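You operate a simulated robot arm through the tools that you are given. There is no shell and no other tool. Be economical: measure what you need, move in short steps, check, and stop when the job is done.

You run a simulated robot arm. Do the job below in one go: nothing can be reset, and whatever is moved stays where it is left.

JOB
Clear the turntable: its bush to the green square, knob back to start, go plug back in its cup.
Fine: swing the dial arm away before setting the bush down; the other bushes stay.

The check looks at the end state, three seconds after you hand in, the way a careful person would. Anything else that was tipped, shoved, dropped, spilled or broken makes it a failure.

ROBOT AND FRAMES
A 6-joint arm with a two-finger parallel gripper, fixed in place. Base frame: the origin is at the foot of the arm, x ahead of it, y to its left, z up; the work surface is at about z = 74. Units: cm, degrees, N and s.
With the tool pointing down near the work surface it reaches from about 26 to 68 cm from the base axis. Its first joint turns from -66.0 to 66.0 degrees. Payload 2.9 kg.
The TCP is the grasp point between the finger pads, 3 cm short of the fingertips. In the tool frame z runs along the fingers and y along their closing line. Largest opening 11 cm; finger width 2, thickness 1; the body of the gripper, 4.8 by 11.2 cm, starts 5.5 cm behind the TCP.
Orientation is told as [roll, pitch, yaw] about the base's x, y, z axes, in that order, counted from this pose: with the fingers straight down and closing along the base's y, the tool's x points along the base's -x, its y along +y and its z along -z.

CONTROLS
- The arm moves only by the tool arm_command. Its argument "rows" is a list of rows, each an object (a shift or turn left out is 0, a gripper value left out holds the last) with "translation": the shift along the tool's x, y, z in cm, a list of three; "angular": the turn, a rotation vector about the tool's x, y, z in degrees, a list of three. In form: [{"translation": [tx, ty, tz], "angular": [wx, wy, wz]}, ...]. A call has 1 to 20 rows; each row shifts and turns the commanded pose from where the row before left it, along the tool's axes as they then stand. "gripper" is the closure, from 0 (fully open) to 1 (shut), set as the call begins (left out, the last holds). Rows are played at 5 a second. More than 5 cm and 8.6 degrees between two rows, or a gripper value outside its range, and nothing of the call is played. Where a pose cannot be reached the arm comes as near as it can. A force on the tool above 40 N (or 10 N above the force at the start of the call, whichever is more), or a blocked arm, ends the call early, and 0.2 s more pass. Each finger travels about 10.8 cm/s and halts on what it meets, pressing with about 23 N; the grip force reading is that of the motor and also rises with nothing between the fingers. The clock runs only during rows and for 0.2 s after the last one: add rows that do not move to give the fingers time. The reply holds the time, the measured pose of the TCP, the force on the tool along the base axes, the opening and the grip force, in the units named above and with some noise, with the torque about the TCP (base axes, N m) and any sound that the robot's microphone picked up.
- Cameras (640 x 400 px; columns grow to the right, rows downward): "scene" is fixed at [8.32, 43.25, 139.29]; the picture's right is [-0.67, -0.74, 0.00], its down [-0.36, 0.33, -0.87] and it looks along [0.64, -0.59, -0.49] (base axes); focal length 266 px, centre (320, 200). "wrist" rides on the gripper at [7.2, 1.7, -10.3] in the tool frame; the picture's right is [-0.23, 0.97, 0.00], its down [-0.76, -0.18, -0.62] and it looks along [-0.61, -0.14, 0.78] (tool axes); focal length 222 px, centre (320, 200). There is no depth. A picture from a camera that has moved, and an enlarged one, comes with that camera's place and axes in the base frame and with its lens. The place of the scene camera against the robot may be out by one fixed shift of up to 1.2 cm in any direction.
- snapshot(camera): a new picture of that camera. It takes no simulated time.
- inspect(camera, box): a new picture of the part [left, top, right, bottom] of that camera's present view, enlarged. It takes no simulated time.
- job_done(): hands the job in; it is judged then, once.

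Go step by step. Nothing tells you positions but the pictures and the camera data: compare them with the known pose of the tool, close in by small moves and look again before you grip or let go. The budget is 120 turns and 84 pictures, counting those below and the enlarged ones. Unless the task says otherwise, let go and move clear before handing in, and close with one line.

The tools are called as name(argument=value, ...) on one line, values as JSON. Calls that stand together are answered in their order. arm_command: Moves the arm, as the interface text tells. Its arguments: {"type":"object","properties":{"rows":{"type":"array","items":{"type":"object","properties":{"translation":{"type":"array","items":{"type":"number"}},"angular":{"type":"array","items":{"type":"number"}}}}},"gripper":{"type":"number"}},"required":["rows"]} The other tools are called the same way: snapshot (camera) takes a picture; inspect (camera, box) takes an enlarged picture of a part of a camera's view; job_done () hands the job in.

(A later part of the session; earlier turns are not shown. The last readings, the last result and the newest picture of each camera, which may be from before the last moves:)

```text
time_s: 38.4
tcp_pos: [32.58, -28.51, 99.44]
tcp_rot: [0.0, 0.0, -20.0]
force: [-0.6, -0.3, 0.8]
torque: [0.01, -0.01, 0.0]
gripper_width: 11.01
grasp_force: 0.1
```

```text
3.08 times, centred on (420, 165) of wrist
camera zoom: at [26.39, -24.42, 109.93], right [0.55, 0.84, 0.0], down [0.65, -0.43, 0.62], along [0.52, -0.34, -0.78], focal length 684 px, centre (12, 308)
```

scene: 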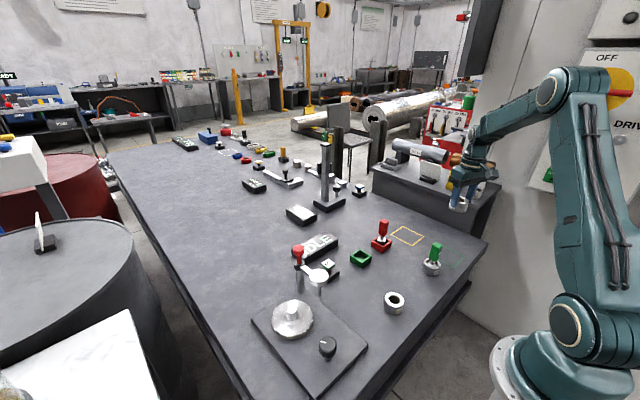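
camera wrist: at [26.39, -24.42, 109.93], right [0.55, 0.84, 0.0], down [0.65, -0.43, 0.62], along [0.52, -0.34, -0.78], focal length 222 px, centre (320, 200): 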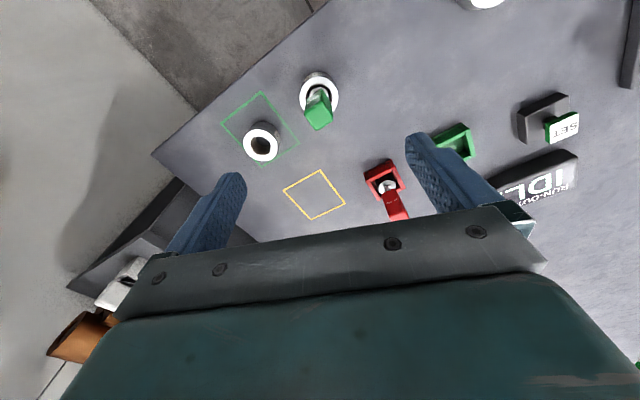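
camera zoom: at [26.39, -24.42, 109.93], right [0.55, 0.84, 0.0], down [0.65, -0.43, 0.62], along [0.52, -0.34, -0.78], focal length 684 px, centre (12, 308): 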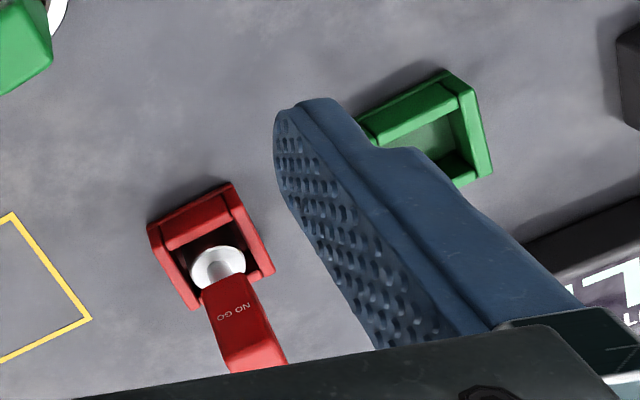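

The handle is about 2.2 cm square, aligned with the base axes, centre about (33.0, -28.9), top near 85. I straighten to yaw 0, centre and come down partway.

arm_command(rows=[{"angular": [0, 0, -6.7]}, {"angular": [0, 0, -6.7]}, {"angular": [0, 0, -6.6]}, {"translation": [-0.4, -0.4, 3]}, {"translation": [0, 0, 4]}, {}])

snapshot(camera="wrist")

inspect(camera="scene", box=[400, 190, 500, 290])

```text
time_s: 39.8
tcp_pos: [32.84, -28.83, 92.26]
tcp_rot: [0.0, 0.0, 0.1]
force: [1.0, -1.3, -0.9]
torque: [0.01, 0.02, 0.01]
gripper_width: 11.0
grasp_force: 0.1
```

```text
40 pictures are left
camera wrist: at [25.79, -27.06, 102.73], right [0.23, 0.97, 0.0], down [0.76, -0.18, 0.62], along [0.61, -0.14, -0.78], focal length 222 px, centre (320, 200)
```

wrist: 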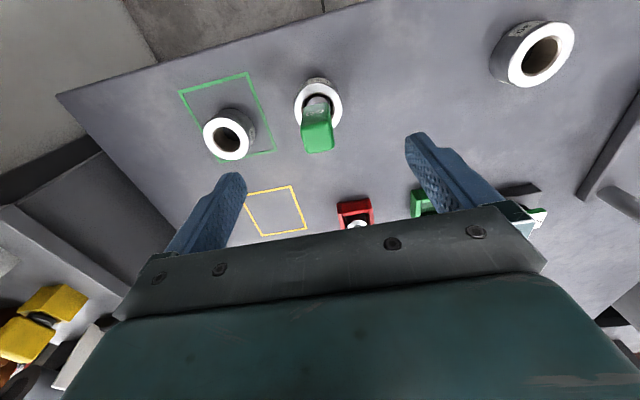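

```text
4.00 times, centred on (450, 240) of scene
camera zoom: at [8.32, 43.25, 139.29], right [-0.67, -0.74, 0.0], down [-0.36, 0.33, -0.87], along [0.64, -0.59, -0.49], focal length 1065 px, centre (-200, 40)
```

zoom: 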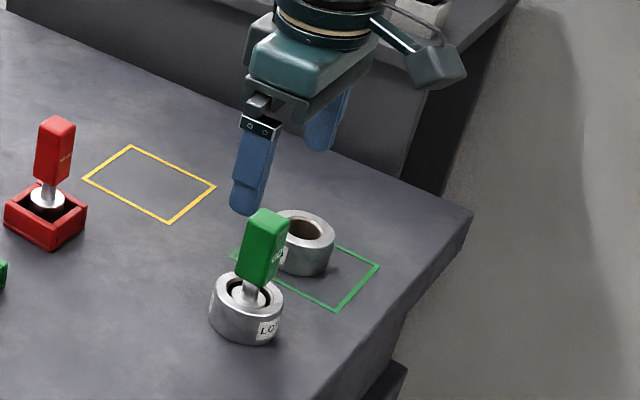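

Well aligned. I go down to TCP z≈83.8 and close on the handle.

arm_command(rows=[{"translation": [-0.2, -0.15, 3]}, {"translation": [0, 0, 3]}, {"translation": [0, 0, 2.4]}, {}])

snapshot(camera="wrist")

inspect(camera="scene", box=[400, 190, 500, 290])

```text
time_s: 40.8
tcp_pos: [33.21, -28.94, 83.95]
tcp_rot: [0.0, -0.1, 0.0]
force: [-0.7, 0.7, 0.1]
torque: [-0.02, 0.03, 0.0]
gripper_width: 11.02
grasp_force: 0.0
```

```text
38 pictures are left
camera wrist: at [25.99, -27.27, 94.45], right [0.23, 0.97, 0.0], down [0.76, -0.18, 0.62], along [0.61, -0.14, -0.78], focal length 222 px, centre (320, 200)
```

wrist: 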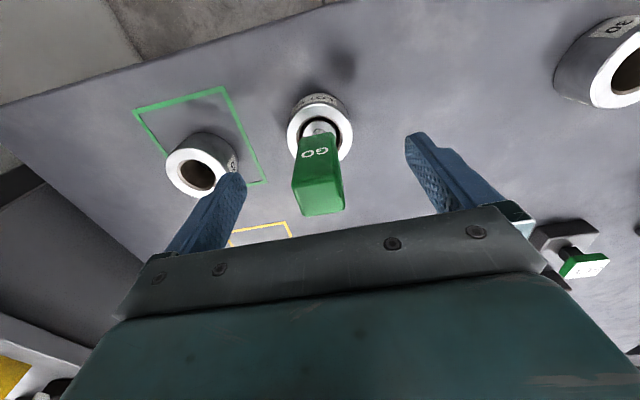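

```text
4.00 times, centred on (450, 240) of scene
camera zoom: at [8.32, 43.25, 139.29], right [-0.67, -0.74, 0.0], down [-0.36, 0.33, -0.87], along [0.64, -0.59, -0.49], focal length 1065 px, centre (-200, 40)
```

zoom: 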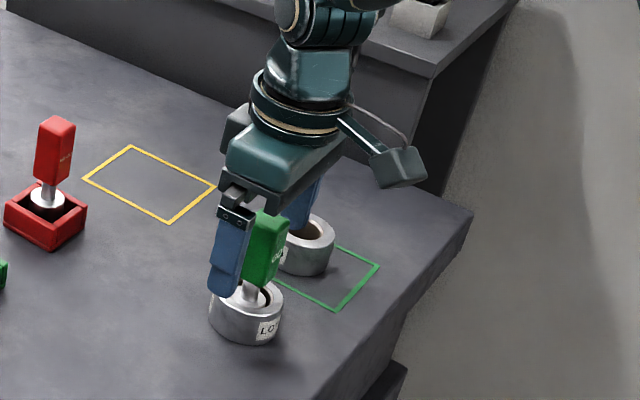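

Handle lies between the fingers, centred. Close, then check.

arm_command(rows=[{}, {}, {}, {}, {}, {}], gripper=1)

arm_command(rows=[{"translation": [0, 0, -0.5]}, {"translation": [0, 0, -0.5]}, {"translation": [0, 0, -1]}, {"translation": [0, 0, -1]}, {}])

inspect(camera="scene", box=[400, 190, 500, 290])

```text
time_s: 42.2
tcp_pos: [33.14, -28.92, 83.98]
tcp_rot: [-0.1, -0.1, -0.1]
force: [0.0, -0.5, 0.0]
torque: [0.01, -0.01, 0.0]
gripper_width: 2.59
grasp_force: 23.0
```

```text
time_s: 43.4
tcp_pos: [33.15, -29.05, 87.12]
tcp_rot: [0.1, 0.0, -0.1]
force: [-0.1, 0.1, -2.0]
torque: [0.01, 0.0, 0.03]
gripper_width: 2.59
grasp_force: 23.4
```

```text
4.00 times, centred on (450, 240) of scene
camera zoom: at [8.33, 43.25, 139.29], right [-0.67, -0.74, 0.0], down [-0.36, 0.33, -0.87], along [0.64, -0.59, -0.49], focal length 1065 px, centre (-200, 40)
```

zoom: 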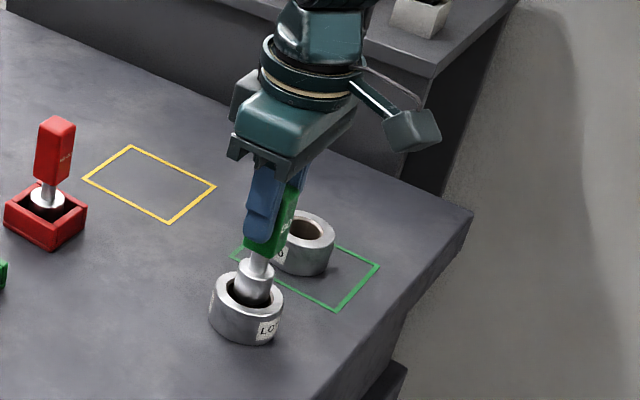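

The plug is coming out cleanly with the bush staying put. I lift it clear and carry it over the green cup.

arm_command(rows=[{"translation": [0, 0, -2]}, {"translation": [0, 0, -3]}, {"translation": [0, 0, -4]}, {"translation": [0, 0, -4]}, {"translation": [-3.08, 2.33, 0]}, {"translation": [-3.08, 2.33, 0]}, {"translation": [-3.08, 2.33, 0]}, {"translation": [-3.08, 2.33, 0]}, {"translation": [-3.08, 2.33, 0]}, {"translation": [-3.08, 2.33, 0]}, {}])

snapshot(camera="wrist")

inspect(camera="scene", box=[330, 150, 470, 290])

```text
time_s: 45.8
tcp_pos: [51.65, -15.08, 100.4]
tcp_rot: [0.0, -0.1, 0.1]
force: [0.3, -0.3, -2.8]
torque: [-0.01, -0.02, 0.04]
gripper_width: 2.59
grasp_force: 23.1
```

```text
35 pictures are left
camera wrist: at [44.46, -13.26, 110.72], right [0.23, 0.97, 0.0], down [0.76, -0.18, 0.62], along [0.61, -0.14, -0.78], focal length 222 px, centre (320, 200)
```

wrist: 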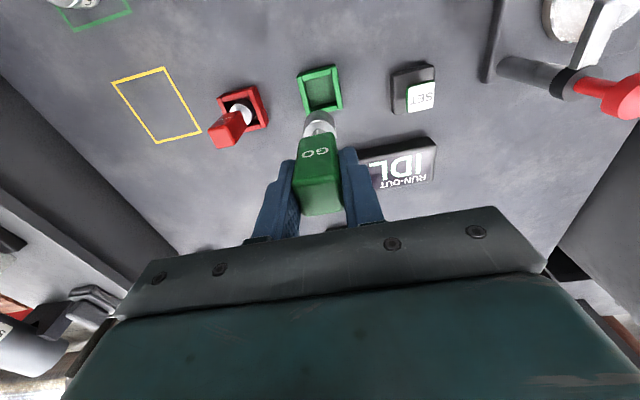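

```text
2.86 times, centred on (400, 220) of scene
camera zoom: at [8.33, 43.25, 139.29], right [-0.67, -0.74, 0.0], down [-0.36, 0.33, -0.87], along [0.64, -0.59, -0.49], focal length 761 px, centre (91, 143)
```

zoom: 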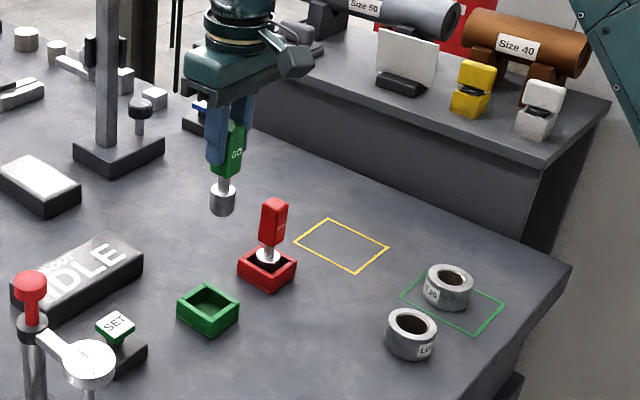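

The cup is on the tool axis to within a few millimetres. I lower to just above it and check.

arm_command(rows=[{"translation": [-0.1, 0.05, 4]}, {"translation": [0, 0, 4]}, {"translation": [0, 0, 4]}, {"translation": [0, 0, 1.5]}, {}])

inspect(camera="wrist", box=[220, 60, 420, 230])

inspect(camera="scene", box=[330, 200, 410, 280])

```text
time_s: 47.0
tcp_pos: [51.58, -15.08, 86.48]
tcp_rot: [0.0, 0.0, 0.1]
force: [-0.1, 0.3, -2.4]
torque: [-0.01, 0.0, -0.03]
gripper_width: 2.56
grasp_force: 22.8
```

```text
2.35 times, centred on (320, 145) of wrist
camera zoom: at [44.56, -13.32, 97.08], right [0.23, 0.97, 0.0], down [0.76, -0.18, 0.62], along [0.61, -0.14, -0.78], focal length 523 px, centre (320, 329)
```

zoom: 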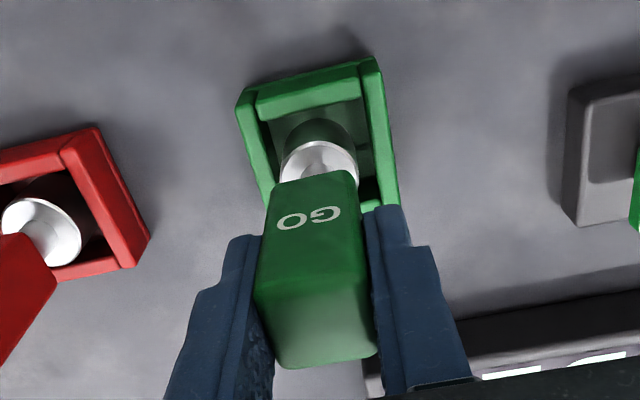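

```text
5.00 times, centred on (370, 240) of scene
camera zoom: at [8.33, 43.25, 139.29], right [-0.67, -0.74, 0.0], down [-0.36, 0.33, -0.87], along [0.64, -0.59, -0.49], focal length 1332 px, centre (70, 0)
```

zoom: 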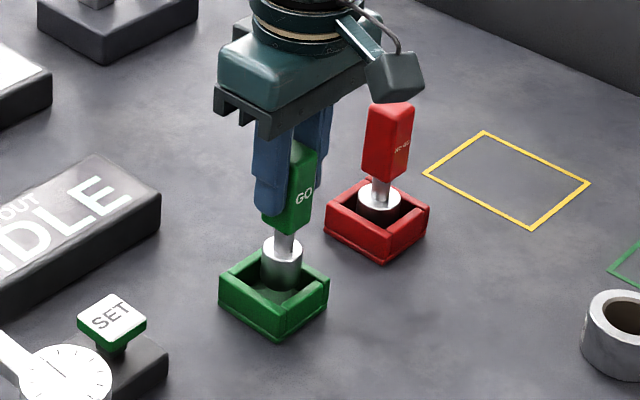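

The plug hangs right over/into the cup opening. I lower in small steps, watching the force.

arm_command(rows=[{"translation": [0, 0, 0.4]}, {"translation": [0, 0, 0.4]}, {"translation": [0, 0, 0.4]}, {}])

arm_command(rows=[{"translation": [0, 0, 0.25]}, {"translation": [0, 0, 0.25]}, {}])

inspect(camera="scene", box=[330, 200, 410, 280])

```text
time_s: 48.0
tcp_pos: [51.87, -15.03, 85.46]
tcp_rot: [0.0, 0.0, 0.1]
force: [0.3, -1.0, -1.6]
torque: [-0.04, 0.0, 0.03]
gripper_width: 2.56
grasp_force: 23.3
```

```text
time_s: 48.8
tcp_pos: [51.72, -14.97, 84.87]
tcp_rot: [-0.1, 0.0, 0.0]
force: [0.4, -0.5, -1.5]
torque: [-0.01, 0.01, -0.01]
gripper_width: 2.58
grasp_force: 23.4
```

```text
5.00 times, centred on (370, 240) of scene
camera zoom: at [8.33, 43.25, 139.29], right [-0.67, -0.74, 0.0], down [-0.36, 0.33, -0.87], along [0.64, -0.59, -0.49], focal length 1332 px, centre (70, 0)
```

zoom: 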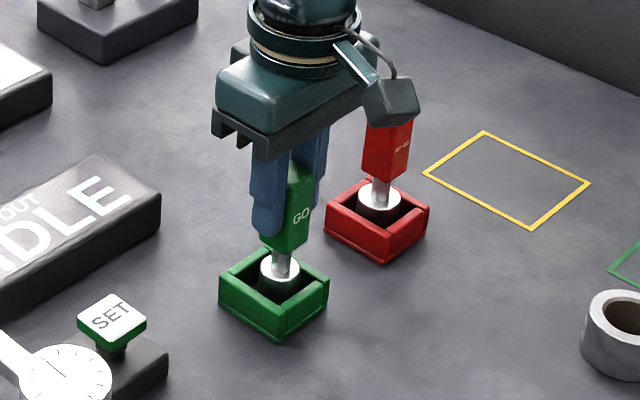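

Almost seated. Continue in 0.15–0.2 cm steps.

arm_command(rows=[{"translation": [0, 0, 0.15]}, {"translation": [0, 0, 0.15]}, {}])

arm_command(rows=[{"translation": [0, 0, 0.15]}, {"translation": [0, 0, 0.15]}, {}])

```text
time_s: 49.6
tcp_pos: [51.71, -15.0, 84.67]
tcp_rot: [0.0, 0.0, 0.0]
force: [-0.8, -0.5, 0.4]
torque: [-0.02, 0.09, 0.02]
gripper_width: 2.56
grasp_force: 23.2
```

```text
time_s: 50.4
tcp_pos: [51.99, -15.17, 84.45]
tcp_rot: [-0.2, -0.4, 0.0]
force: [0.9, 0.9, 22.4]
torque: [0.13, -0.13, -0.02]
gripper_width: 2.58
grasp_force: 22.8
```

Contact. I ease off a touch and check against the red plug before letting go.

arm_command(rows=[{"translation": [0, 0, -0.2]}, {}])

inspect(camera="scene", box=[340, 210, 400, 275])

inspect(camera="wrist", box=[220, 60, 420, 230])

```text
time_s: 51.0
tcp_pos: [51.83, -15.09, 84.35]
tcp_rot: [0.0, -0.1, 0.0]
force: [6.3, -0.5, 14.2]
torque: [-0.02, -0.6, 0.04]
gripper_width: 2.57
grasp_force: 22.6
```

```text
6.15 times, centred on (370, 242) of scene
camera zoom: at [8.31, 43.26, 139.29], right [-0.67, -0.74, 0.0], down [-0.36, 0.33, -0.87], along [0.64, -0.59, -0.49], focal length 1639 px, centre (12, -62)
```

zoom: 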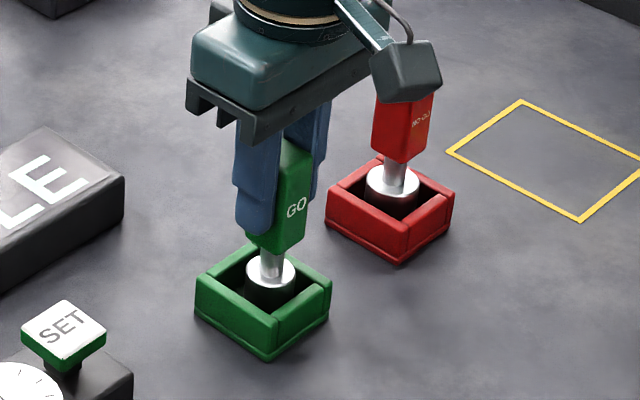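

```text
2.35 times, centred on (320, 145) of wrist
camera zoom: at [44.65, -13.38, 94.89], right [0.23, 0.97, 0.0], down [0.76, -0.18, 0.62], along [0.61, -0.14, -0.78], focal length 523 px, centre (320, 329)
```

zoom: 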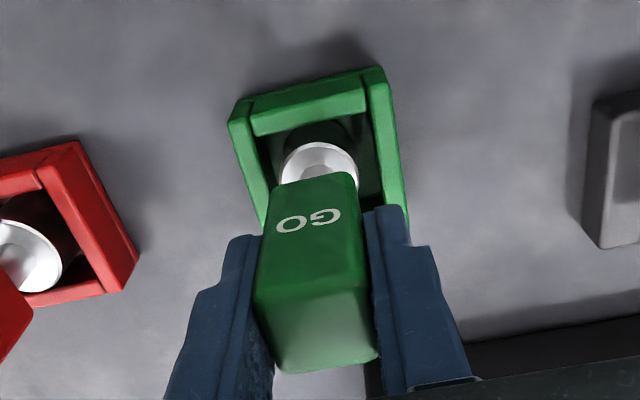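

It's seated like the red one. Release and rise.

arm_command(rows=[{}, {}, {}, {"translation": [0, 0, -2]}, {"translation": [0, 0, -4]}, {"translation": [0, 0, -4]}, {"translation": [0, 0, -4]}, {}], gripper=0.4)

snapshot(camera="wrist")

inspect(camera="scene", box=[300, 200, 460, 330])

```text
time_s: 52.8
tcp_pos: [51.8, -15.07, 98.5]
tcp_rot: [0.0, 0.0, 0.0]
force: [0.7, -0.3, -0.5]
torque: [-0.01, 0.03, 0.01]
gripper_width: 6.61
grasp_force: 0.1
```

```text
28 pictures are left
camera wrist: at [44.69, -13.39, 108.96], right [0.23, 0.97, 0.0], down [0.76, -0.18, 0.62], along [0.61, -0.14, -0.78], focal length 222 px, centre (320, 200)
```

wrist: 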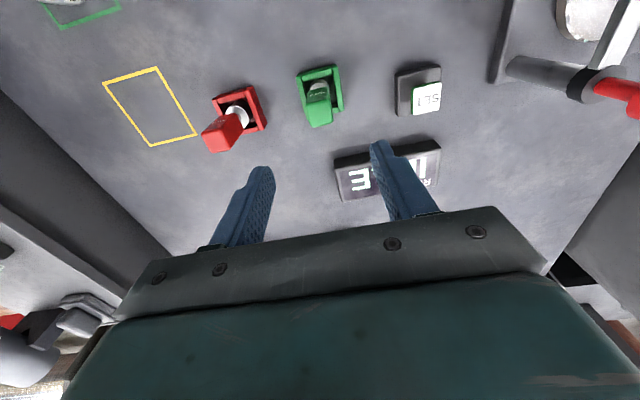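

```text
3.08 times, centred on (380, 265) of scene
camera zoom: at [8.32, 43.25, 139.29], right [-0.67, -0.74, 0.0], down [-0.36, 0.33, -0.87], along [0.64, -0.59, -0.49], focal length 819 px, centre (135, 0)
```

zoom: 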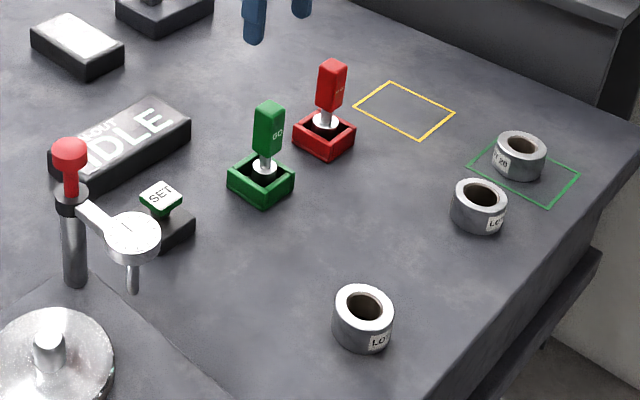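

Bush and plug are in place, and the other bushes look untouched. Now the knob near (34.8, 18.2): I go above it and look.

arm_command(rows=[{"translation": [2.125, 4.16, 0]}, {"translation": [2.125, 4.16, 0]}, {"translation": [2.125, 4.16, 0]}, {"translation": [2.125, 4.16, 0]}, {"translation": [2.125, 4.16, 0]}, {"translation": [2.125, 4.16, 0]}, {"translation": [2.125, 4.16, 0]}, {"translation": [2.125, 4.16, 0]}, {"translation": [0, 0, 4]}, {}], gripper=0)

snapshot(camera="wrist")

inspect(camera="wrist", box=[260, 60, 400, 180])

```text
time_s: 55.0
tcp_pos: [35.05, 18.14, 94.33]
tcp_rot: [-0.1, 0.0, 0.0]
force: [-0.1, 0.1, 0.6]
torque: [0.02, 0.01, 0.0]
gripper_width: 10.99
grasp_force: 0.1
```

```text
26 pictures are left
camera wrist: at [27.78, 19.91, 104.83], right [0.23, 0.97, 0.0], down [0.76, -0.18, 0.62], along [0.61, -0.14, -0.78], focal length 222 px, centre (320, 200)
```

wrist: 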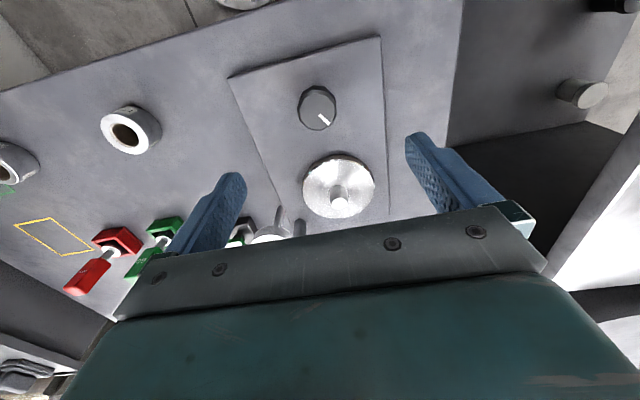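

```text
3.33 times, centred on (330, 120) of wrist
camera zoom: at [27.78, 19.91, 104.83], right [0.23, 0.97, 0.0], down [0.76, -0.18, 0.62], along [0.61, -0.14, -0.78], focal length 740 px, centre (287, 467)
```

zoom: 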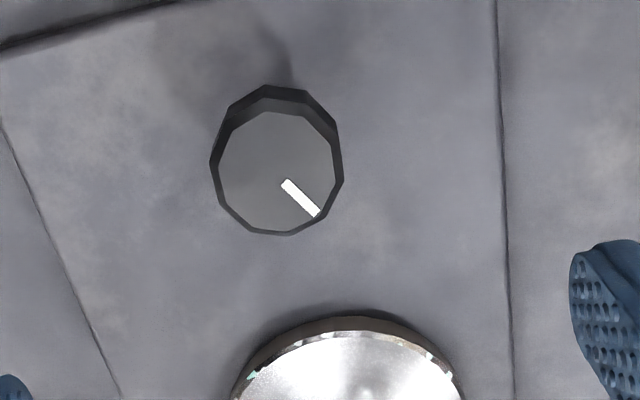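

Pointer is at about 35° from +x toward +y. I descend so the fingers straddle the cap.

arm_command(rows=[{"translation": [-0.1, -0.22, 4]}, {"translation": [0, 0, 4]}, {"translation": [0, 0, 3]}, {"translation": [0, 0, 2]}, {}])

snapshot(camera="wrist")

inspect(camera="scene", box=[270, 280, 370, 380])

```text
time_s: 56.2
tcp_pos: [34.96, 18.04, 81.34]
tcp_rot: [0.0, 0.0, 0.0]
force: [-0.3, 0.6, -0.8]
torque: [-0.02, -0.02, -0.03]
gripper_width: 11.0
grasp_force: 0.0
```

```text
24 pictures are left
camera wrist: at [27.83, 19.62, 91.84], right [0.23, 0.97, 0.0], down [0.76, -0.18, 0.62], along [0.61, -0.14, -0.78], focal length 222 px, centre (320, 200)
```

wrist: 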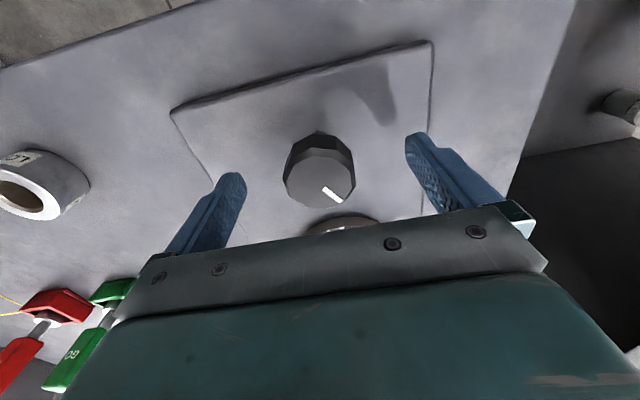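

```text
4.00 times, centred on (320, 330) of scene
camera zoom: at [8.32, 43.25, 139.29], right [-0.67, -0.74, 0.0], down [-0.36, 0.33, -0.87], along [0.64, -0.59, -0.49], focal length 1065 px, centre (320, -320)
```

zoom: 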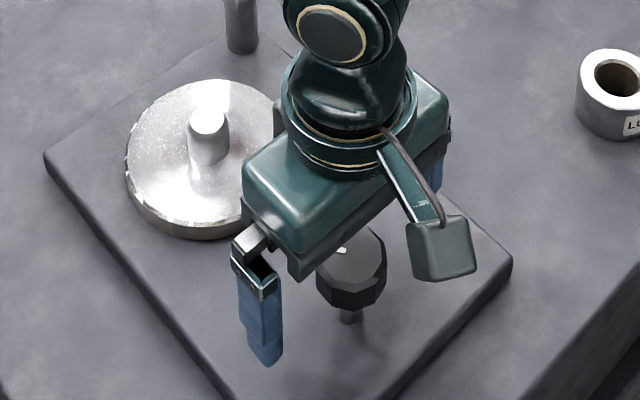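

The cap is centred between the fingers. I lower 0.5 cm, grip, and try a small clockwise turn to feel for a stop.

arm_command(rows=[{"translation": [0, 0, 0.5]}, {}])

arm_command(rows=[{}, {}, {}, {}, {}], gripper=1)

arm_command(rows=[{"angular": [0, 0, 3]}, {"angular": [0, 0, 3]}, {"angular": [0, 0, 3]}, {}])

snapshot(camera="wrist")

```text
time_s: 56.8
tcp_pos: [35.05, 17.97, 80.89]
tcp_rot: [0.0, 0.0, 0.0]
force: [-0.1, -0.4, -0.2]
torque: [0.01, 0.01, 0.01]
gripper_width: 11.0
grasp_force: 0.0
```

```text
time_s: 58.0
tcp_pos: [34.94, 18.06, 81.0]
tcp_rot: [0.0, 0.0, 0.1]
force: [0.4, 4.8, -3.7]
torque: [-0.17, -0.05, 0.0]
gripper_width: 4.17
grasp_force: 44.6
```

```text
time_s: 59.0
tcp_pos: [35.0, 17.94, 80.93]
tcp_rot: [-0.1, -0.1, -9.1]
force: [15.3, -3.7, -36.9]
torque: [0.31, -0.22, 0.0]
gripper_width: 4.18
grasp_force: 44.5
```

```text
22 pictures are left
camera wrist: at [28.16, 20.8, 91.37], right [0.38, 0.93, 0.0], down [0.72, -0.29, 0.62], along [0.58, -0.24, -0.78], focal length 222 px, centre (320, 200)
```

wrist: 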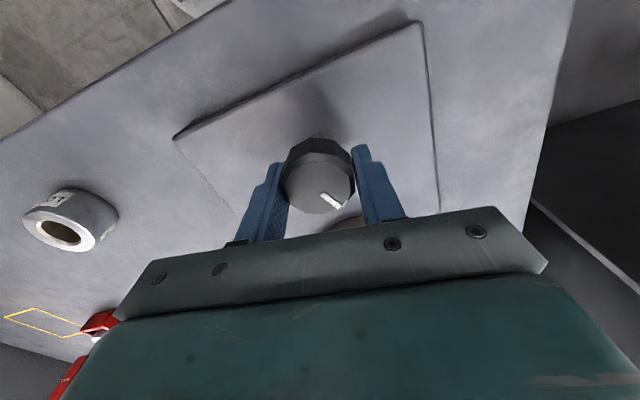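

The knob follows the grip clockwise, but there is a vertical pull of 37 N. I yield downward slightly and see.

arm_command(rows=[{"translation": [0, 0, 0.1]}, {}])

arm_command(rows=[{"translation": [0, 0, 0.05], "angular": [0, 0, 3]}, {"angular": [0, 0, 3]}, {}])

```text
time_s: 59.6
tcp_pos: [34.95, 17.79, 80.92]
tcp_rot: [-0.1, -0.1, -9.1]
force: [17.7, -14.8, -22.0]
torque: [0.57, 0.57, 0.08]
gripper_width: 4.16
grasp_force: 44.9
```

```text
time_s: 60.4
tcp_pos: [34.99, 17.8, 80.97]
tcp_rot: [-0.1, -0.3, -15.1]
force: [11.5, -20.9, 18.0]
torque: [0.31, 1.03, 0.09]
gripper_width: 4.18
grasp_force: 44.9
```

Turning torque is tiny, so the loads are just centring errors. I'll adjust and keep turning clockwise, watching torque and sound.

arm_command(rows=[{"translation": [-0.05, -0.1, -0.05]}, {"angular": [0, 0, 4]}, {"angular": [0, 0, 4]}, {"angular": [0, 0, 4]}, {"angular": [0, 0, 4]}, {"angular": [0, 0, 4]}, {}])

snapshot(camera="wrist")

inspect(camera="scene", box=[260, 220, 380, 370])

```text
time_s: 62.0
tcp_pos: [34.88, 17.83, 80.89]
tcp_rot: [-0.1, -0.2, -35.1]
force: [6.9, -20.4, 14.1]
torque: [0.39, -0.23, 0.01]
gripper_width: 4.18
grasp_force: 44.9
```

```text
21 pictures are left
camera wrist: at [30.0, 23.36, 91.34], right [0.75, 0.67, 0.0], down [0.52, -0.58, 0.63], along [0.42, -0.47, -0.78], focal length 222 px, centre (320, 200)
```

wrist: 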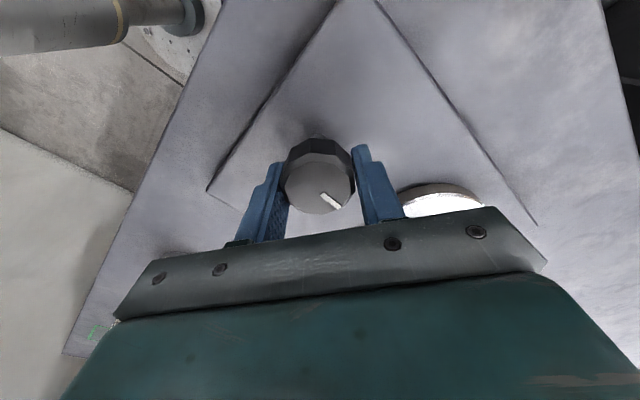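

```text
2.67 times, centred on (320, 295) of scene
camera zoom: at [8.32, 43.2, 139.31], right [-0.67, -0.74, 0.0], down [-0.36, 0.33, -0.87], along [0.64, -0.59, -0.49], focal length 710 px, centre (320, -53)
```

zoom: 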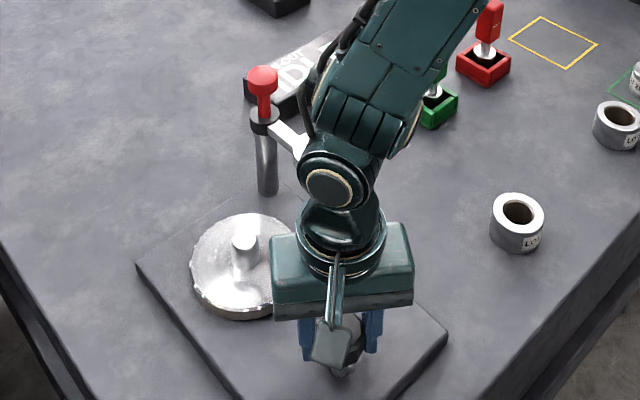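

Pointer now points about straight at the turntable (+x). I turn further to learn if there is a stop.

arm_command(rows=[{"angular": [0, 0, 4]}, {"angular": [0, 0, 4]}, {"angular": [0, 0, 4]}, {"angular": [0, 0, 4]}, {"angular": [0, 0, 4]}, {}])

inspect(camera="wrist", box=[250, 110, 390, 230])

```text
time_s: 63.4
tcp_pos: [34.82, 17.69, 80.97]
tcp_rot: [-0.3, -0.3, -55.1]
force: [-5.0, -32.1, 3.4]
torque: [0.65, 0.09, 0.13]
gripper_width: 4.17
grasp_force: 45.1
```

```text
3.33 times, centred on (320, 170) of wrist
camera zoom: at [32.12, 24.66, 91.31], right [0.93, 0.37, -0.01], down [0.29, -0.72, 0.63], along [0.23, -0.59, -0.78], focal length 740 px, centre (320, 300)
```

zoom: 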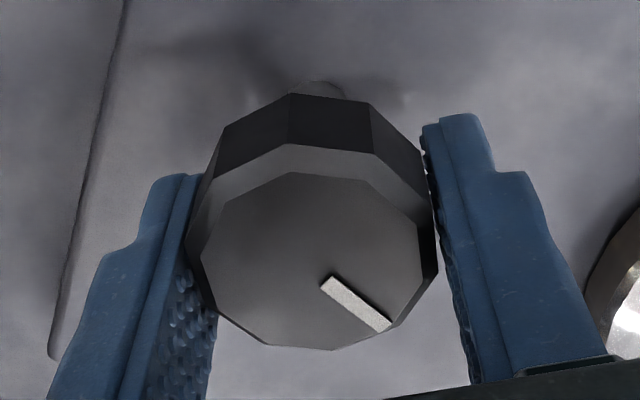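

No stop yet. I regrip to re-centre and go on.

arm_command(rows=[{}, {"translation": [-0.2, -0.14, 0]}, {}], gripper=0.5)

arm_command(rows=[{}, {}, {}], gripper=1)

arm_command(rows=[{"angular": [0, 0, 5]}, {"angular": [0, 0, 5]}, {"angular": [0, 0, 5]}, {"angular": [0, 0, 5]}, {"angular": [0, 0, 5]}, {"angular": [0, 0, 5]}, {}])

inspect(camera="wrist", box=[250, 110, 390, 230])

```text
time_s: 64.2
tcp_pos: [34.85, 17.81, 81.02]
tcp_rot: [0.1, 0.0, -54.9]
force: [0.4, -1.3, -0.2]
torque: [0.0, 0.01, 0.02]
gripper_width: 5.51
grasp_force: 0.0
```

```text
time_s: 65.0
tcp_pos: [34.76, 17.7, 80.89]
tcp_rot: [-0.1, 0.0, -55.0]
force: [-8.3, -4.1, 6.3]
torque: [-0.1, 0.06, 0.05]
gripper_width: 4.19
grasp_force: 45.2
```

```text
time_s: 66.6
tcp_pos: [34.55, 17.58, 80.92]
tcp_rot: [-0.3, -0.1, -84.9]
force: [-25.3, -11.1, 25.5]
torque: [0.62, -0.18, 0.1]
gripper_width: 4.16
grasp_force: 45.4
```

```text
3.33 times, centred on (320, 170) of wrist
camera zoom: at [35.76, 24.97, 91.34], right [0.99, -0.14, -0.01], down [-0.11, -0.77, 0.63], along [-0.09, -0.62, -0.78], focal length 740 px, centre (320, 300)
```

zoom: 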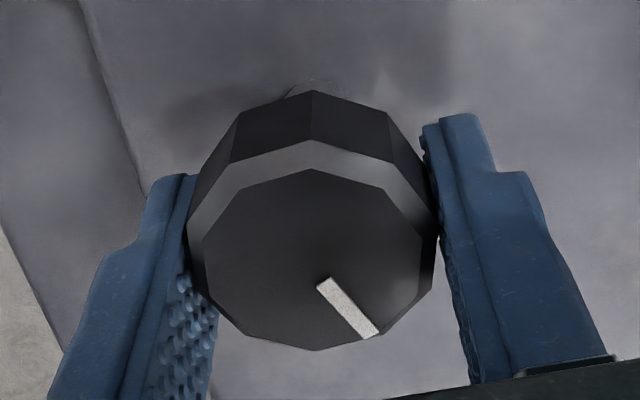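

Still turning with no stop felt (pointer now about -55°). I relieve the offset by regripping and go on clockwise.

arm_command(rows=[{}, {"translation": [0, -0.2, 0]}, {}], gripper=0.5)

arm_command(rows=[{}, {}, {}], gripper=1)

arm_command(rows=[{"angular": [0, 0, 5]}, {"angular": [0, 0, 5]}, {"angular": [0, 0, 5]}, {"angular": [0, 0, 5]}, {"angular": [0, 0, 5]}, {"angular": [0, 0, 5]}, {}])

inspect(camera="wrist", box=[250, 110, 390, 230])

```text
time_s: 67.4
tcp_pos: [34.63, 17.66, 81.0]
tcp_rot: [0.1, 0.0, -85.0]
force: [0.3, -0.1, -0.8]
torque: [-0.01, 0.02, -0.02]
gripper_width: 5.49
grasp_force: 0.1
```

```text
time_s: 68.2
tcp_pos: [34.49, 17.68, 80.96]
tcp_rot: [-0.1, 0.0, -84.9]
force: [-9.9, 0.2, 3.5]
torque: [0.29, -0.13, 0.02]
gripper_width: 4.19
grasp_force: 45.0
```

```text
time_s: 69.8
tcp_pos: [34.35, 17.78, 80.94]
tcp_rot: [-0.3, -0.2, -114.9]
force: [-31.2, 6.6, 3.8]
torque: [0.13, -0.72, 0.11]
gripper_width: 4.14
grasp_force: 45.0
```

```text
3.33 times, centred on (320, 170) of wrist
camera zoom: at [39.11, 23.56, 91.33], right [0.79, -0.62, -0.01], down [-0.48, -0.62, 0.63], along [-0.39, -0.49, -0.78], focal length 740 px, centre (320, 300)
```

zoom: 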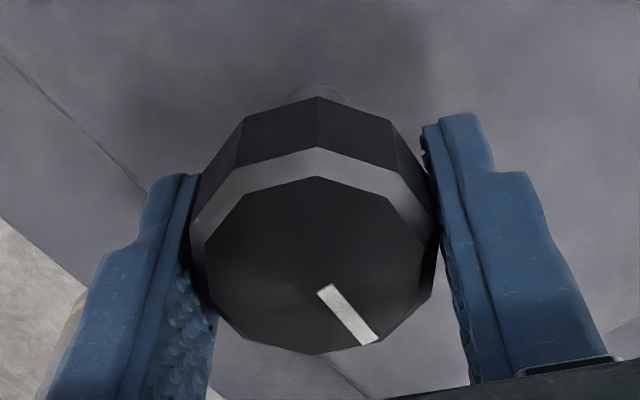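

Still free; the pointer is near -90° now. I check whether anything on the station (turntable, display) reacts.

inspect(camera="scene", box=[230, 220, 370, 380])

```text
2.50 times, centred on (300, 300) of scene
camera zoom: at [8.25, 43.26, 139.29], right [-0.67, -0.74, 0.0], down [-0.36, 0.33, -0.87], along [0.64, -0.59, -0.49], focal length 666 px, centre (370, -50)
```

zoom: 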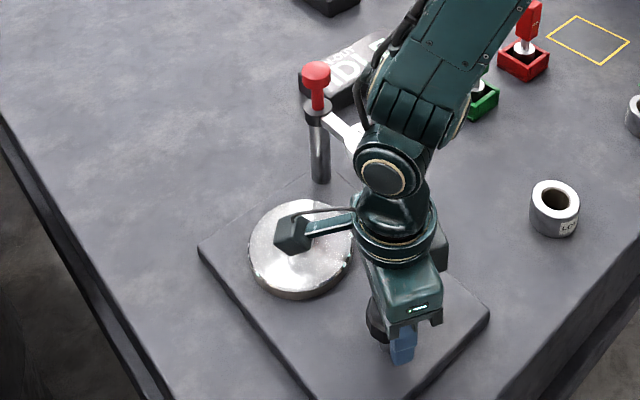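

Nothing reacts. I open, turn the hand back, regrip and continue clockwise.

arm_command(rows=[{}, {}, {"angular": [0, 0, -8.4]}, {"angular": [0, 0, -8.4]}, {"angular": [0, 0, -8.4]}, {"angular": [0, 0, -8.4]}, {"angular": [0, 0, -8.4]}, {"angular": [0, 0, -8.4]}, {"angular": [0, 0, -8.4]}, {"angular": [0, 0, -8.4]}, {"angular": [0, 0, -8.4]}, {"angular": [0, 0, -8.4]}, {"angular": [0, 0, -8.4]}, {"angular": [0, 0, -8.4]}, {"angular": [0, 0, -8.4]}, {"angular": [0, 0, -5.8]}, {}], gripper=0.4)

snapshot(camera="wrist")

```text
time_s: 73.4
tcp_pos: [34.61, 17.53, 80.87]
tcp_rot: [0.0, -0.1, 0.3]
force: [0.3, -0.2, -0.1]
torque: [0.01, -0.01, 0.03]
gripper_width: 6.6
grasp_force: 0.0
```

```text
15 pictures are left
camera wrist: at [27.44, 19.34, 91.35], right [0.22, 0.97, 0.0], down [0.76, -0.18, 0.62], along [0.61, -0.14, -0.78], focal length 222 px, centre (320, 200)
```

wrist: 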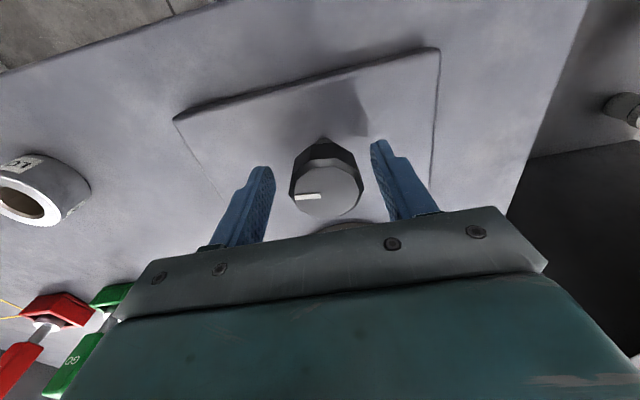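

Pointer now about -90°. I recentre in y, grip, and turn another ~55° clockwise.

arm_command(rows=[{"translation": [-0.1, 0.4, 0]}, {}])

arm_command(rows=[{}, {}, {}, {}], gripper=1)

arm_command(rows=[{"angular": [0, 0, 5]}, {"angular": [0, 0, 5]}, {"angular": [0, 0, 5]}, {"angular": [0, 0, 5]}, {"angular": [0, 0, 5]}, {"angular": [0, 0, 5]}, {}])

arm_command(rows=[{"angular": [0, 0, 5]}, {"angular": [0, 0, 5]}, {"angular": [0, 0, 5]}, {"angular": [0, 0, 5]}, {"angular": [0, 0, 5]}, {}])

snapshot(camera="wrist")

```text
time_s: 74.0
tcp_pos: [34.69, 18.04, 80.8]
tcp_rot: [0.1, 0.0, 0.2]
force: [0.8, 0.0, -0.4]
torque: [0.01, -0.02, -0.01]
gripper_width: 6.58
grasp_force: 0.1
```

```text
time_s: 75.0
tcp_pos: [34.76, 18.04, 81.02]
tcp_rot: [0.0, 0.0, -0.1]
force: [0.2, -3.9, -2.4]
torque: [-0.21, -0.1, 0.05]
gripper_width: 4.13
grasp_force: 45.1
```

```text
time_s: 76.6
tcp_pos: [34.64, 17.98, 80.85]
tcp_rot: [-0.2, 0.1, -30.1]
force: [1.5, -17.6, -25.3]
torque: [0.49, 0.45, -0.01]
gripper_width: 4.15
grasp_force: 45.4
```

```text
time_s: 78.0
tcp_pos: [34.53, 17.69, 80.89]
tcp_rot: [-0.3, -0.2, -55.2]
force: [-5.4, -28.7, -19.0]
torque: [0.63, -0.14, 0.05]
gripper_width: 4.15
grasp_force: 45.6
```

```text
14 pictures are left
camera wrist: at [31.96, 24.87, 91.28], right [0.93, 0.37, 0.0], down [0.29, -0.72, 0.63], along [0.23, -0.58, -0.78], focal length 222 px, centre (320, 200)
```

wrist: 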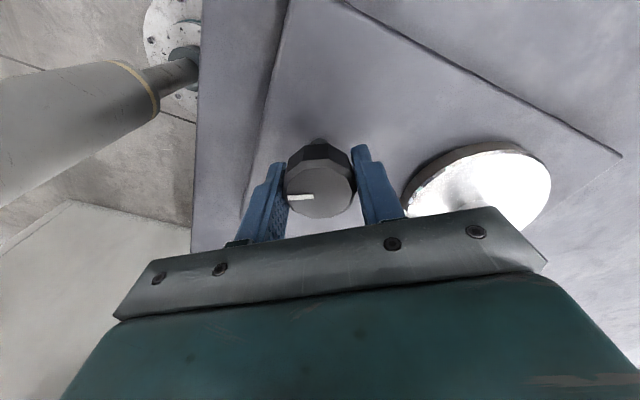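

Still follows, pointer about -145°. I turn another 30° clockwise looking for the stop.

arm_command(rows=[{}, {"translation": [0, -0.1, 0]}, {}], gripper=0.5)

arm_command(rows=[{}, {}, {}], gripper=1)

arm_command(rows=[{"angular": [0, 0, 5]}, {"angular": [0, 0, 5]}, {"angular": [0, 0, 5]}, {"angular": [0, 0, 5]}, {"angular": [0, 0, 5]}, {"angular": [0, 0, 5]}, {}])

arm_command(rows=[{"angular": [0, 0, 5]}, {"angular": [0, 0, 5]}, {"angular": [0, 0, 5]}, {"angular": [0, 0, 5]}, {"angular": [0, 0, 5]}, {"angular": [0, 0, 5]}, {}])

snapshot(camera="wrist")

```text
time_s: 78.8
tcp_pos: [34.76, 18.09, 81.04]
tcp_rot: [0.1, 0.1, -54.8]
force: [0.3, -0.4, -0.3]
torque: [0.0, 0.0, 0.0]
gripper_width: 5.48
grasp_force: 0.0
```

```text
time_s: 79.6
tcp_pos: [34.57, 17.93, 80.9]
tcp_rot: [-0.1, 0.0, -55.1]
force: [-13.1, -8.6, 9.3]
torque: [-0.32, 0.22, -0.02]
gripper_width: 4.18
grasp_force: 45.4
```

```text
time_s: 81.2
tcp_pos: [34.45, 17.92, 80.96]
tcp_rot: [-0.2, 0.1, -85.0]
force: [-16.2, -7.4, -6.6]
torque: [-0.18, -0.26, 1.08]
gripper_width: 4.14
grasp_force: 45.2
```

```text
time_s: 82.8
tcp_pos: [34.53, 17.99, 81.01]
tcp_rot: [-0.1, -0.1, -115.0]
force: [-21.7, 3.8, -4.9]
torque: [0.02, -0.09, 0.29]
gripper_width: 4.16
grasp_force: 44.8
```

```text
13 pictures are left
camera wrist: at [39.21, 23.84, 91.32], right [0.79, -0.62, 0.0], down [-0.48, -0.61, 0.63], along [-0.39, -0.49, -0.78], focal length 222 px, centre (320, 200)
```

wrist: 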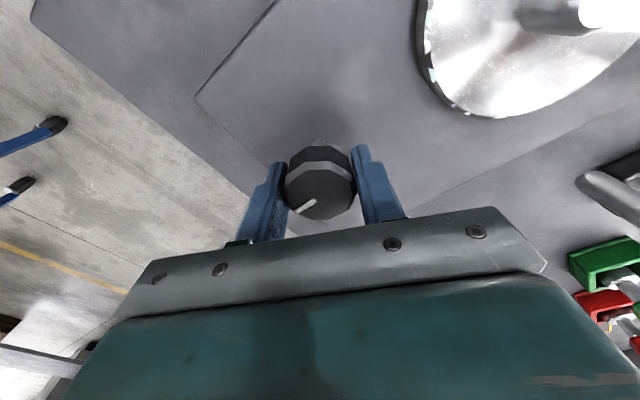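

A clear stop was felt (torque 1.1 N·m, then slip). I measure the pointer at the stop precisely.

inspect(camera="wrist", box=[270, 130, 370, 230])

```text
4.00 times, centred on (320, 180) of wrist
camera zoom: at [39.21, 23.84, 91.32], right [0.79, -0.62, 0.0], down [-0.48, -0.61, 0.63], along [-0.39, -0.49, -0.78], focal length 888 px, centre (320, 280)
```

zoom: 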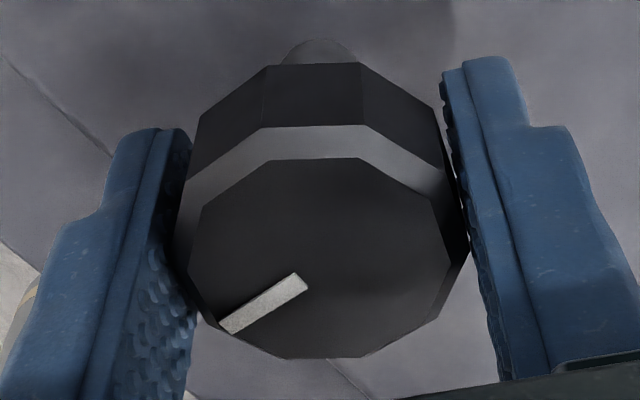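

The stop is with the pointer straight at -x (180°). I need to know the other end too, so I regrip centred and sweep counter-clockwise.

arm_command(rows=[{}, {}, {}], gripper=0.5)

```text
time_s: 83.6
tcp_pos: [34.65, 17.91, 80.86]
tcp_rot: [0.1, 0.0, -115.0]
force: [0.3, -0.5, 0.2]
torque: [0.0, -0.03, 0.03]
gripper_width: 5.48
grasp_force: 0.2
```

arm_command(rows=[{"translation": [-0.16, -0.33, 0]}, {}])

arm_command(rows=[{}, {}, {}], gripper=1)

arm_command(rows=[{"angular": [0, 0, -5]}, {"angular": [0, 0, -5]}, {"angular": [0, 0, -5]}, {"angular": [0, 0, -5]}, {"angular": [0, 0, -5]}, {"angular": [0, 0, -5]}, {"angular": [0, 0, -5]}, {"angular": [0, 0, -5]}, {"angular": [0, 0, -5]}, {"angular": [0, 0, -5]}, {}])

arm_command(rows=[{"angular": [0, 0, -5]}, {"angular": [0, 0, -5]}, {"angular": [0, 0, -5]}, {"angular": [0, 0, -5]}, {"angular": [0, 0, -5]}, {"angular": [0, 0, -5]}, {"angular": [0, 0, -5]}, {"angular": [0, 0, -5]}, {"angular": [0, 0, -5]}, {"angular": [0, 0, -5]}, {"angular": [0, 0, -5]}, {"angular": [0, 0, -5]}, {}])

```text
time_s: 84.2
tcp_pos: [34.49, 18.07, 80.92]
tcp_rot: [-0.1, 0.1, -114.9]
force: [0.3, -0.4, 0.0]
torque: [-0.01, 0.03, -0.02]
gripper_width: 5.53
grasp_force: 0.1
```

```text
time_s: 85.0
tcp_pos: [34.49, 17.95, 80.87]
tcp_rot: [0.2, 0.1, -115.2]
force: [14.6, -7.5, -8.4]
torque: [-0.26, -0.29, -0.04]
gripper_width: 4.13
grasp_force: 45.1
```

```text
time_s: 87.4
tcp_pos: [34.49, 17.9, 80.9]
tcp_rot: [0.1, -0.3, -65.0]
force: [25.4, -9.9, 4.3]
torque: [0.11, 0.2, -0.01]
gripper_width: 4.13
grasp_force: 44.9
```

```text
time_s: 90.2
tcp_pos: [34.53, 17.9, 80.97]
tcp_rot: [0.1, -0.2, -4.9]
force: [24.4, -4.6, -6.3]
torque: [0.11, 0.36, -0.02]
gripper_width: 4.14
grasp_force: 45.0
```

Following freely. Sweep on counter-clockwise to yaw about +75.

arm_command(rows=[{"translation": [-0.1, 0, 0]}, {"angular": [0, 0, -5]}, {"angular": [0, 0, -5]}, {"angular": [0, 0, -5]}, {"angular": [0, 0, -5]}, {"angular": [0, 0, -5]}, {"angular": [0, 0, -5]}, {"angular": [0, 0, -5]}, {"angular": [0, 0, -5]}, {}])

arm_command(rows=[{"angular": [0, 0, -5]}, {"angular": [0, 0, -5]}, {"angular": [0, 0, -5]}, {"angular": [0, 0, -5]}, {"angular": [0, 0, -5]}, {"angular": [0, 0, -5]}, {"angular": [0, 0, -5]}, {"angular": [0, 0, -5]}, {}])

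inspect(camera="wrist", box=[270, 130, 370, 230])

```text
time_s: 92.4
tcp_pos: [34.46, 18.06, 80.95]
tcp_rot: [0.1, -0.1, 35.2]
force: [18.9, 2.3, -6.5]
torque: [-0.07, 0.4, 0.05]
gripper_width: 4.15
grasp_force: 45.6
```

```text
time_s: 94.4
tcp_pos: [34.49, 18.04, 80.94]
tcp_rot: [0.0, -0.2, 75.1]
force: [18.1, -1.1, 13.2]
torque: [0.3, 0.36, 0.04]
gripper_width: 4.14
grasp_force: 44.9
```

```text
4.00 times, centred on (320, 180) of wrist
camera zoom: at [31.06, 11.46, 91.37], right [-0.88, 0.47, 0.0], down [0.37, 0.69, 0.62], along [0.29, 0.55, -0.78], focal length 888 px, centre (320, 280)
```

zoom: 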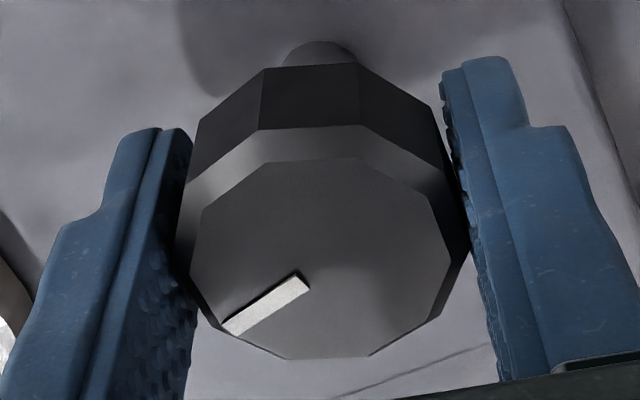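

The pointer is at about +10° now. I turn the hand back and take a second counter-clockwise sweep.

arm_command(rows=[{}, {}, {"angular": [0, 0, 8.3]}, {"angular": [0, 0, 8.3]}, {"angular": [0, 0, 8.3]}, {"angular": [0, 0, 8.3]}, {"angular": [0, 0, 8.3]}, {"angular": [0, 0, 8.3]}, {"angular": [0, 0, 8.3]}, {"angular": [0, 0, 8.3]}, {"angular": [0, 0, 8.3]}, {"angular": [0, 0, 8.3]}, {"angular": [0, 0, 8.3]}, {"angular": [0, 0, 8.3]}, {}], gripper=0.4)

arm_command(rows=[{"angular": [0, 0, 8.3]}, {"angular": [0, 0, 8.3]}, {"angular": [0, 0, 8.3]}, {"angular": [0, 0, 8.3]}, {"angular": [0, 0, 8.3]}, {"angular": [0, 0, 8.3]}, {"angular": [0, 0, 8.3]}, {"angular": [0, 0, 8.3]}, {"angular": [0, 0, 8.3]}, {"angular": [0, 0, 8.3]}, {"angular": [0, 0, 7.5]}, {}])

arm_command(rows=[{}, {}, {}, {}], gripper=1)

arm_command(rows=[{"angular": [0, 0, -5]}, {"angular": [0, 0, -5]}, {"angular": [0, 0, -5]}, {"angular": [0, 0, -5]}, {"angular": [0, 0, -5]}, {"angular": [0, 0, -5]}, {"angular": [0, 0, -5]}, {"angular": [0, 0, -5]}, {}])

arm_command(rows=[{"angular": [0, 0, -5]}, {"angular": [0, 0, -5]}, {"angular": [0, 0, -5]}, {"angular": [0, 0, -5]}, {"angular": [0, 0, -5]}, {"angular": [0, 0, -5]}, {}])

```text
time_s: 97.6
tcp_pos: [34.54, 18.02, 80.91]
tcp_rot: [0.0, 0.0, -24.6]
force: [0.0, -0.4, 0.4]
torque: [-0.01, 0.02, 0.0]
gripper_width: 6.63
grasp_force: 0.0
```

```text
time_s: 100.2
tcp_pos: [34.24, 18.06, 81.01]
tcp_rot: [0.0, 0.1, -115.2]
force: [-0.5, 0.2, -0.5]
torque: [0.0, 0.03, -0.01]
gripper_width: 6.6
grasp_force: 0.0
```

```text
time_s: 101.2
tcp_pos: [34.5, 17.99, 80.88]
tcp_rot: [0.1, -0.1, -115.1]
force: [12.3, -4.8, -5.7]
torque: [-0.17, 0.01, -0.03]
gripper_width: 4.18
grasp_force: 45.1
```

```text
time_s: 103.2
tcp_pos: [34.41, 17.98, 80.99]
tcp_rot: [0.1, 0.0, -75.0]
force: [18.8, -8.0, 1.9]
torque: [0.18, 0.43, 0.04]
gripper_width: 4.17
grasp_force: 45.0
```

```text
time_s: 104.8
tcp_pos: [34.43, 17.99, 80.97]
tcp_rot: [0.1, -0.1, -45.1]
force: [22.1, -6.5, -6.3]
torque: [-0.09, 0.23, 0.04]
gripper_width: 4.19
grasp_force: 44.4
```

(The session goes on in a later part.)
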